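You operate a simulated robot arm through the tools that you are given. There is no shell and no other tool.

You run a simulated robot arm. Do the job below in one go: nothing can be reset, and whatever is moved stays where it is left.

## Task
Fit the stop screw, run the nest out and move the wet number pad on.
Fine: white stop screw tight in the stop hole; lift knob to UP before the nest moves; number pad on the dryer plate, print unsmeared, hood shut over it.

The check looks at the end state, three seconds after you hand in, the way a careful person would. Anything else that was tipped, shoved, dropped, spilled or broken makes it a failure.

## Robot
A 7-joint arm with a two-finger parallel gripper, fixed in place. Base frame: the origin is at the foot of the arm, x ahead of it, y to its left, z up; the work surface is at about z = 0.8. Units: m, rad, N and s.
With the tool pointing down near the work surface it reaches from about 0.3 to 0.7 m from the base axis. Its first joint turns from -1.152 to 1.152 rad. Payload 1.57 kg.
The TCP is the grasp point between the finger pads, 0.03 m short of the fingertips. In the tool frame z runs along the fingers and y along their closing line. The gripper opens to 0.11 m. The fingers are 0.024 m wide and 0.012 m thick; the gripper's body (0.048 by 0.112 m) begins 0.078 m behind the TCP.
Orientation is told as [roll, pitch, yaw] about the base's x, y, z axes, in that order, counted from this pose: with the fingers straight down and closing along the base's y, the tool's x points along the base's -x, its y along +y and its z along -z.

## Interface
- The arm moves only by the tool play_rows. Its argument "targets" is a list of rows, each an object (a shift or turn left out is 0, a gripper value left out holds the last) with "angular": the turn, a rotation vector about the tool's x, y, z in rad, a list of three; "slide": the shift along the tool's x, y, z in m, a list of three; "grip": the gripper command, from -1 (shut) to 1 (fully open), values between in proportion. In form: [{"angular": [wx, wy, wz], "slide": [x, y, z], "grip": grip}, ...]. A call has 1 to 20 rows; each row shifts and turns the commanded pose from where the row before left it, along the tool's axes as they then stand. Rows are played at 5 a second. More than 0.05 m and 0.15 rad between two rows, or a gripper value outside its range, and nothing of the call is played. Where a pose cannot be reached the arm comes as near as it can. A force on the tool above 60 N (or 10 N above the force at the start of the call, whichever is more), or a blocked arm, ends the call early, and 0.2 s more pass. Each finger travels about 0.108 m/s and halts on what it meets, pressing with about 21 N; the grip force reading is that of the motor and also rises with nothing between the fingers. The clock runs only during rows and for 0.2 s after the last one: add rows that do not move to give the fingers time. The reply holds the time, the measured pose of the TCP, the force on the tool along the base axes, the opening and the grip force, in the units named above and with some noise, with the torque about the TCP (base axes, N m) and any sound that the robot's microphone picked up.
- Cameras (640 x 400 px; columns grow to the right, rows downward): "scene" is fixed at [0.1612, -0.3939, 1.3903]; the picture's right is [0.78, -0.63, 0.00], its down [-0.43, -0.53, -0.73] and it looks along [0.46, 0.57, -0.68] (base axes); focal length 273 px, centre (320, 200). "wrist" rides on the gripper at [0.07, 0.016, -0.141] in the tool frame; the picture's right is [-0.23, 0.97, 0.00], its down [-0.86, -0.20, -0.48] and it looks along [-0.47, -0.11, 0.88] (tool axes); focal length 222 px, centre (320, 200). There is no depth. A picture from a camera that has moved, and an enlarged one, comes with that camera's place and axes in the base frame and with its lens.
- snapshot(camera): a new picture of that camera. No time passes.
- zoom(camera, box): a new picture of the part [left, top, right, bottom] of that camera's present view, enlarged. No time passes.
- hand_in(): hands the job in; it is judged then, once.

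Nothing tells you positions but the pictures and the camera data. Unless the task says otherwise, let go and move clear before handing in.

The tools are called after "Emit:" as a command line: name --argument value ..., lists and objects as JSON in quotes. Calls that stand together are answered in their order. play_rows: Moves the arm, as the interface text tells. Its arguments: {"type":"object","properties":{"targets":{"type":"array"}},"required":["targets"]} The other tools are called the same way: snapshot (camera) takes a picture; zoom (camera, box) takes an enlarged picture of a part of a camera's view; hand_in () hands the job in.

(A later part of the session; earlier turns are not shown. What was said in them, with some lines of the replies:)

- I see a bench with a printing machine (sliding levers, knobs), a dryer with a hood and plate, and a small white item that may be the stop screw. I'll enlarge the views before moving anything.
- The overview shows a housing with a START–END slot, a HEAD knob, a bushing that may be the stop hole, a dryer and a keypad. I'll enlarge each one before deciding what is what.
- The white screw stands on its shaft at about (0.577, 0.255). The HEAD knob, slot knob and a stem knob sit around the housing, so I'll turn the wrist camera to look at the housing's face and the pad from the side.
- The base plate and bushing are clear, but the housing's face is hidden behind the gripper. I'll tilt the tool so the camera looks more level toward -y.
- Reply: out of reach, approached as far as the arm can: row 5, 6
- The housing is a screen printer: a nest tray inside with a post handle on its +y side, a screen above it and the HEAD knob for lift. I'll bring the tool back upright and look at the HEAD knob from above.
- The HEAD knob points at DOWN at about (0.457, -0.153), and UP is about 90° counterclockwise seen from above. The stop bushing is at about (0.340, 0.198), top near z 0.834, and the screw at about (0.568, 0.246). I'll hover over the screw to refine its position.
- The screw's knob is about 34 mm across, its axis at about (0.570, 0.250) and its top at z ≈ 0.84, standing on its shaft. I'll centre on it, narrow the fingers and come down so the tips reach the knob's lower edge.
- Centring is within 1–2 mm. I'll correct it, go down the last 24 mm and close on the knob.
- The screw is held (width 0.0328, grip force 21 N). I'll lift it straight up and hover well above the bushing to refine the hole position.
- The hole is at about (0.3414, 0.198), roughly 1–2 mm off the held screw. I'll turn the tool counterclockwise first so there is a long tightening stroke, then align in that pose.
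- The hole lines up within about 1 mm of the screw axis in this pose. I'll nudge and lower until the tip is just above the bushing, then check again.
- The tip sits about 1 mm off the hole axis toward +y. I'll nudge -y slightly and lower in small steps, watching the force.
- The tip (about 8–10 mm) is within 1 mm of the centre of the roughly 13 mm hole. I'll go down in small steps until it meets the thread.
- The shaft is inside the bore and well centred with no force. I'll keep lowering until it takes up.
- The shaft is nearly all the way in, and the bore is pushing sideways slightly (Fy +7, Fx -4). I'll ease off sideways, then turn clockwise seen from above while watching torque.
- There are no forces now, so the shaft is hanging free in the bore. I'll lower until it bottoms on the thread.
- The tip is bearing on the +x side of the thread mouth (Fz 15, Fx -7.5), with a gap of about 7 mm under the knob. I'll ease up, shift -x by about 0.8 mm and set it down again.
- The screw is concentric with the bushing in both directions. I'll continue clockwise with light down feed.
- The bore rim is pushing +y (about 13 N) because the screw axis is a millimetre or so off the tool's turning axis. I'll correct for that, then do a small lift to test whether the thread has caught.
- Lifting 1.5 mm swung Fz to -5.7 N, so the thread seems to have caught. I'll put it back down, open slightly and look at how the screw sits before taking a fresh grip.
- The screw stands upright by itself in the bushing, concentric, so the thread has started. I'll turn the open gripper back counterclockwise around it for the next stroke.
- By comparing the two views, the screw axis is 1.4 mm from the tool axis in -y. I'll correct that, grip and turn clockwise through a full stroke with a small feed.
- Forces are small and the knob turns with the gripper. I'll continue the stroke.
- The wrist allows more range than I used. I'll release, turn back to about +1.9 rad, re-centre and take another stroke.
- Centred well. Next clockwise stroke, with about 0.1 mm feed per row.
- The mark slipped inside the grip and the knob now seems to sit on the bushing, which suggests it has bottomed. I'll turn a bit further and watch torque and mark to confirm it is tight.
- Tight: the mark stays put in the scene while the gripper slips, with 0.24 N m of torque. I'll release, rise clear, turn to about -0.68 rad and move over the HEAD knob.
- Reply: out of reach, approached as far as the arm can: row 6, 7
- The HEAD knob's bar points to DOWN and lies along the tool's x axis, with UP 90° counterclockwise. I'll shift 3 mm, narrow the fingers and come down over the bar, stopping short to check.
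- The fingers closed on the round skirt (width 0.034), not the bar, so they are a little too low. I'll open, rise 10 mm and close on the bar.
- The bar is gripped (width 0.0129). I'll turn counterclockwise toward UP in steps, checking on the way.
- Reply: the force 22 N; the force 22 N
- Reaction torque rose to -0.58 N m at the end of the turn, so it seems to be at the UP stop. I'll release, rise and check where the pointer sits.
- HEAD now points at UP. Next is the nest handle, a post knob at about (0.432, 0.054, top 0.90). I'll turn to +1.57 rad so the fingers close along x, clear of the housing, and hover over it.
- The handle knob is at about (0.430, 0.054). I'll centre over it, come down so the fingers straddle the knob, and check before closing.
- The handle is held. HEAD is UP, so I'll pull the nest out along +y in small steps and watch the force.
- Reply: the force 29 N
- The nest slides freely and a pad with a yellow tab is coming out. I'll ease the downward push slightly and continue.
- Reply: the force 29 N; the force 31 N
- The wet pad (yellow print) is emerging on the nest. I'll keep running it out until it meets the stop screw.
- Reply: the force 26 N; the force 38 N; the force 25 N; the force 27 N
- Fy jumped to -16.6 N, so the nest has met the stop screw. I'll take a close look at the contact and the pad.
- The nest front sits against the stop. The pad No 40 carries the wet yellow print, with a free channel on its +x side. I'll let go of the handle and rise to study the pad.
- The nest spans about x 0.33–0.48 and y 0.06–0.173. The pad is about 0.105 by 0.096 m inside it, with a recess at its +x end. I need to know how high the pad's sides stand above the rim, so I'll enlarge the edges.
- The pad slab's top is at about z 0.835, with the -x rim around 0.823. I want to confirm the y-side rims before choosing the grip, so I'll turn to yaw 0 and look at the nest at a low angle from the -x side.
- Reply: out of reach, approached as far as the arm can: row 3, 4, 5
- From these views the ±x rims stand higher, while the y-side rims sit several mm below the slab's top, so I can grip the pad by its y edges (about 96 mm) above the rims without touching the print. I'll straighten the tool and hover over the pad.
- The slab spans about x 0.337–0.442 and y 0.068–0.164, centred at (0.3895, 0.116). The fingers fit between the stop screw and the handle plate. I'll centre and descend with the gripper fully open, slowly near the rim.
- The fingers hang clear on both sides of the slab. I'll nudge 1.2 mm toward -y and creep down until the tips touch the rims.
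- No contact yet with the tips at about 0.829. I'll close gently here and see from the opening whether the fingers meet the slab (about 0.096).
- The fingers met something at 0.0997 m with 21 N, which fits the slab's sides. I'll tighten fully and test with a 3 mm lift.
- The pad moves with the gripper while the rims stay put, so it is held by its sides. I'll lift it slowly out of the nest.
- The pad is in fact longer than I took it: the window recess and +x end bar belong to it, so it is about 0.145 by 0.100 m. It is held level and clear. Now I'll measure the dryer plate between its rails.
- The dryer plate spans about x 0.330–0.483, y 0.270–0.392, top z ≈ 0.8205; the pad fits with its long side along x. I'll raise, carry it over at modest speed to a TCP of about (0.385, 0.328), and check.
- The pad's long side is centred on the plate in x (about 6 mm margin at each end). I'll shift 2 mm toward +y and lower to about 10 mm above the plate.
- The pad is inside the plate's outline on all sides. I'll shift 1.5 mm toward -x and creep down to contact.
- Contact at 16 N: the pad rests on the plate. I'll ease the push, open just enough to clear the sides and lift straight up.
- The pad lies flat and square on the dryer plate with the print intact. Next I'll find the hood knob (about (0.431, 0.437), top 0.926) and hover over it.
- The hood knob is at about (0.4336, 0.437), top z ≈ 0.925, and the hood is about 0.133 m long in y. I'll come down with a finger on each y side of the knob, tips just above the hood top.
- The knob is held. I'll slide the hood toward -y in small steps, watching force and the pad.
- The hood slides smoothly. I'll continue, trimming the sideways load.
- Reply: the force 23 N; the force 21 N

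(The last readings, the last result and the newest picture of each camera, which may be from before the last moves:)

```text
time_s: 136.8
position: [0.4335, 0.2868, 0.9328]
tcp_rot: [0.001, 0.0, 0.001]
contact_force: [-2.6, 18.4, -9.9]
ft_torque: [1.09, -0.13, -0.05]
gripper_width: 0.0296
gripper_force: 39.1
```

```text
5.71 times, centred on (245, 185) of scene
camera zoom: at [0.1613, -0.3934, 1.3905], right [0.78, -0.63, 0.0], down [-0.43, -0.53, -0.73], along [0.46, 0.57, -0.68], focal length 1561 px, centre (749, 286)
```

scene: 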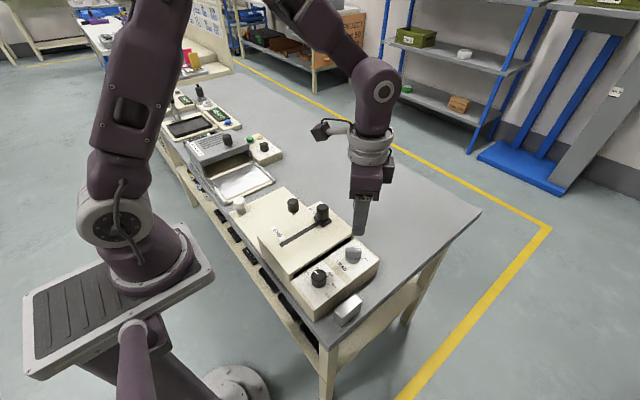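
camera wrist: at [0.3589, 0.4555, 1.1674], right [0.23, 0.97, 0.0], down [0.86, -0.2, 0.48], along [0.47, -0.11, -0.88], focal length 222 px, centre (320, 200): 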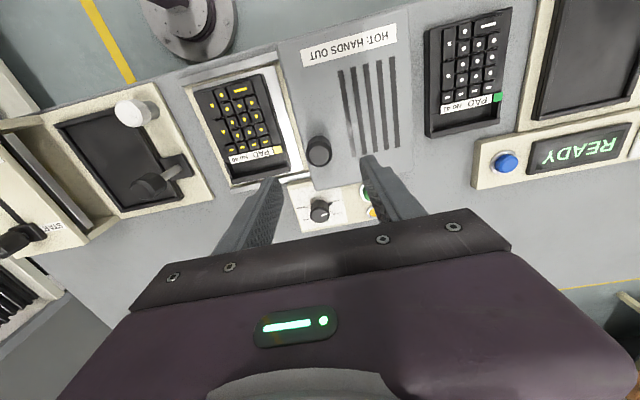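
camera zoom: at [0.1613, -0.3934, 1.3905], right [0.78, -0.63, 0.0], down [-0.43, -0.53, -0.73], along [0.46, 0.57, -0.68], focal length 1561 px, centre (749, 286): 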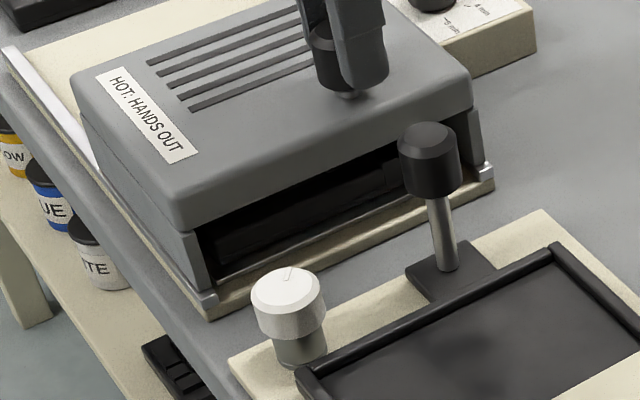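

Fy rose to 18 N at the end of travel, so the hood has met its stop over the pad. I'll relax the push, let go and rise clear.

Emit:
play_rows --targets '[{"slide": [0, 0.0025, 0]}, {"grip": -0.3}, {"grip": 0.0}, {"grip": 0.1}, {"slide": [0, 0, -0.02]}, {"slide": [0, 0, -0.04]}, {"slide": [0, 0, -0.04]}, {"slide": [0, 0, -0.04]}, {"slide": [0, 0, 0]}]'

Emit:
snapshot --camera "scene"

Emit:
snapshot --camera "wrist"

Emit:
zoom --camera "scene" --box '[190, 120, 290, 220]'

```text
time_s: 138.8
position: [0.4349, 0.2848, 1.0728]
tcp_rot: [-0.004, 0.0, 0.0]
contact_force: [-0.3, -0.1, -0.1]
ft_torque: [0.03, -0.03, 0.03]
gripper_width: 0.0605
gripper_force: 0.2
```

```text
taken
```

scene: 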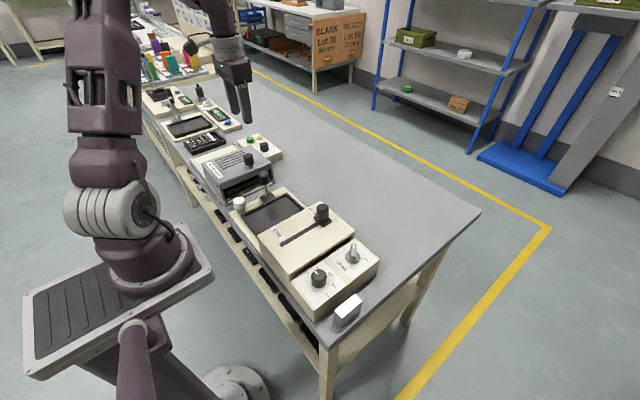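

```text
taken
camera wrist: at [0.3665, 0.3015, 1.216], right [0.23, 0.97, 0.0], down [0.86, -0.2, 0.48], along [0.47, -0.11, -0.88], focal length 222 px, centre (320, 200)
```

wrist: 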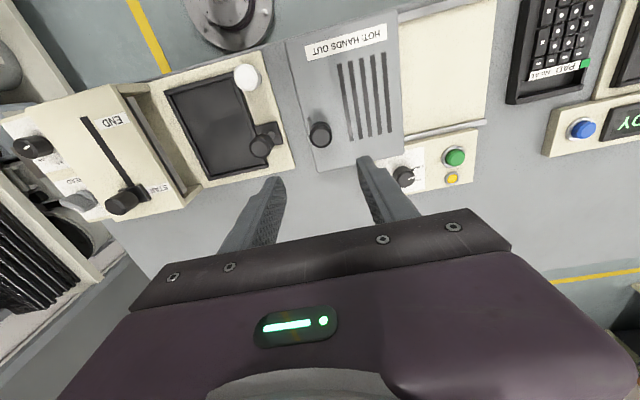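

```text
4.00 times, centred on (240, 170) of scene
camera zoom: at [0.1612, -0.3939, 1.3903], right [0.78, -0.63, 0.0], down [-0.43, -0.53, -0.73], along [0.46, 0.57, -0.68], focal length 1093 px, centre (640, 320)
```

zoom: 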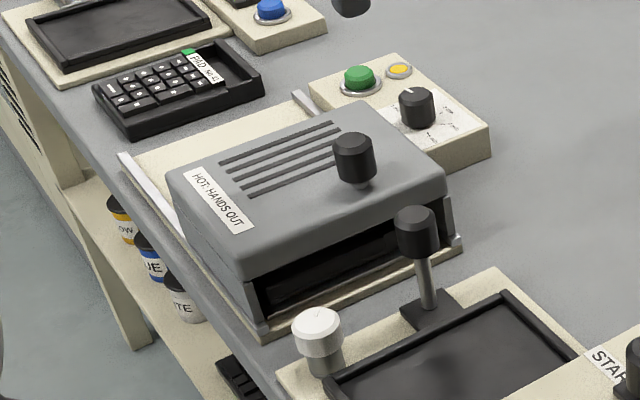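

The hood is shut over the pad. I'll check the nest against the stop screw, the screw itself, the HEAD knob and the rest before handing in.

Emit:
zoom --camera "scene" --box '[228, 185, 288, 235]'

Emit:
zoom --camera "wrist" --box '[140, 50, 320, 200]'

Emit:
zoom --camera "scene" --box '[290, 195, 400, 330]'

Emit:
zoom --camera "scene" --box '[205, 165, 285, 205]'

```text
8.00 times, centred on (258, 210) of scene
camera zoom: at [0.1612, -0.3939, 1.3903], right [0.78, -0.63, 0.0], down [-0.43, -0.53, -0.73], along [0.46, 0.57, -0.68], focal length 2186 px, centre (816, 120)
```

zoom: 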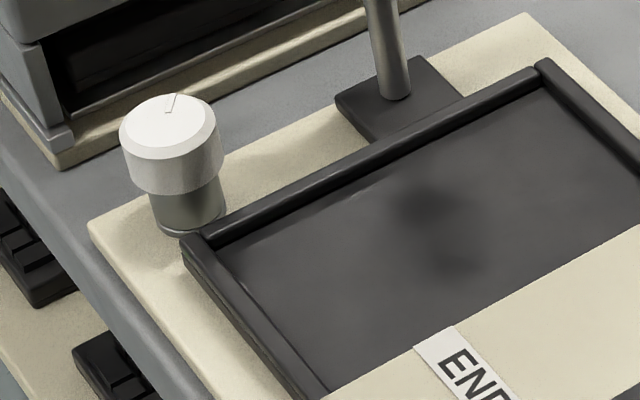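

```text
2.67 times, centred on (230, 125) of wrist
camera zoom: at [0.3665, 0.3015, 1.216], right [0.23, 0.97, 0.0], down [0.86, -0.2, 0.48], along [0.47, -0.11, -0.88], focal length 592 px, centre (560, 400)
```

zoom: 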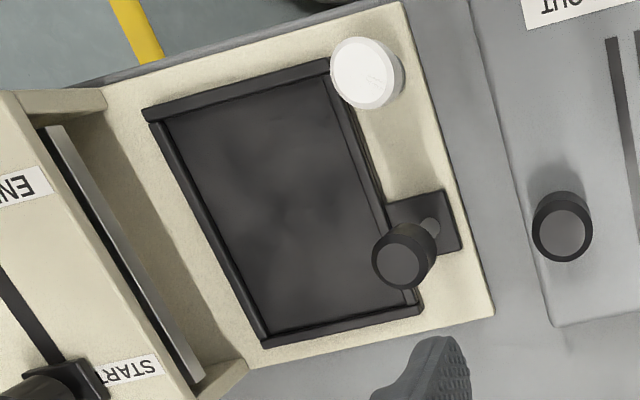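

```text
2.96 times, centred on (345, 262) of scene
camera zoom: at [0.1612, -0.3939, 1.3903], right [0.78, -0.63, 0.0], down [-0.43, -0.53, -0.73], along [0.46, 0.57, -0.68], focal length 810 px, centre (246, 15)
```

zoom: 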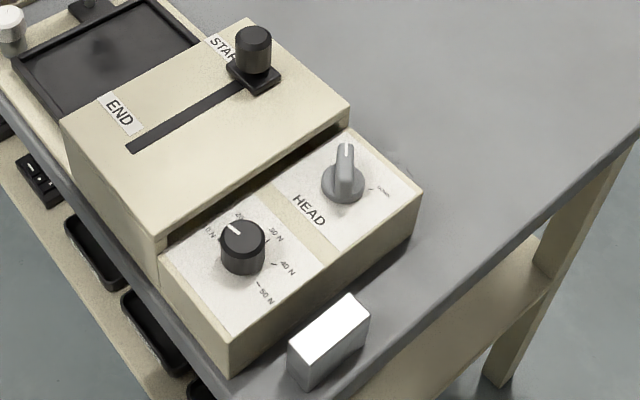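

```text
8.00 times, centred on (245, 185) of scene
camera zoom: at [0.1612, -0.3939, 1.3903], right [0.78, -0.63, 0.0], down [-0.43, -0.53, -0.73], along [0.46, 0.57, -0.68], focal length 2186 px, centre (920, 320)
```

zoom: 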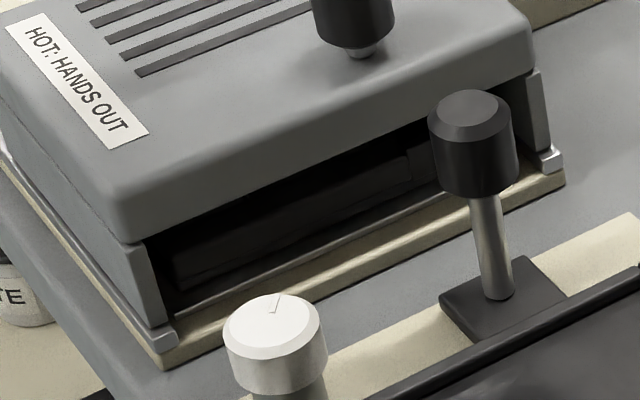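

Everything checks out:
- The white screw is seated tight, and its mark hasn't moved since I tightened it.
- The nest is out against the stop.
- HEAD is on UP.
- The pad is on the plate under the shut hood, and nothing else was disturbed.

I'll move up a little further and hand in.

Emit:
play_rows --targets '[{"slide": [0, 0, -0.03]}, {"slide": [0, 0, 0]}, {"slide": [0, 0, 0]}]'

Emit:
hand_in

```text
time_s: 139.6
position: [0.4353, 0.2861, 1.1033]
tcp_rot: [-0.004, 0.0, 0.0]
contact_force: [-0.4, -0.1, -0.2]
ft_torque: [0.05, 0.0, 0.01]
gripper_width: 0.0604
gripper_force: 0.0
```

```text
The job is handed in.
```

I finished every step and handed the job in. I haven't been told the result of the check.

- **Stop screw:** the white screw is in the stop hole and tight. At the end the gripper slipped on the knob at about 0.24 N m while the knob stayed still. Its mark hadn't moved at the last look.
- **Lift knob:** I turned HEAD from DOWN to UP before touching the nest, and it still points to UP.
- **Nest:** it is run out along its slide, with its front against the stop.
- **Number pad:** No 40, with the wet yellow print, sits flat on the dryer plate. I gripped it only by its side edges, and the print looked clean in the last view before the hood went over it.
- **Hood:** I slid it over the pad until it met its end stop.

In the last pictures nothing else looked moved or knocked over. The gripper is empty and raised well clear.
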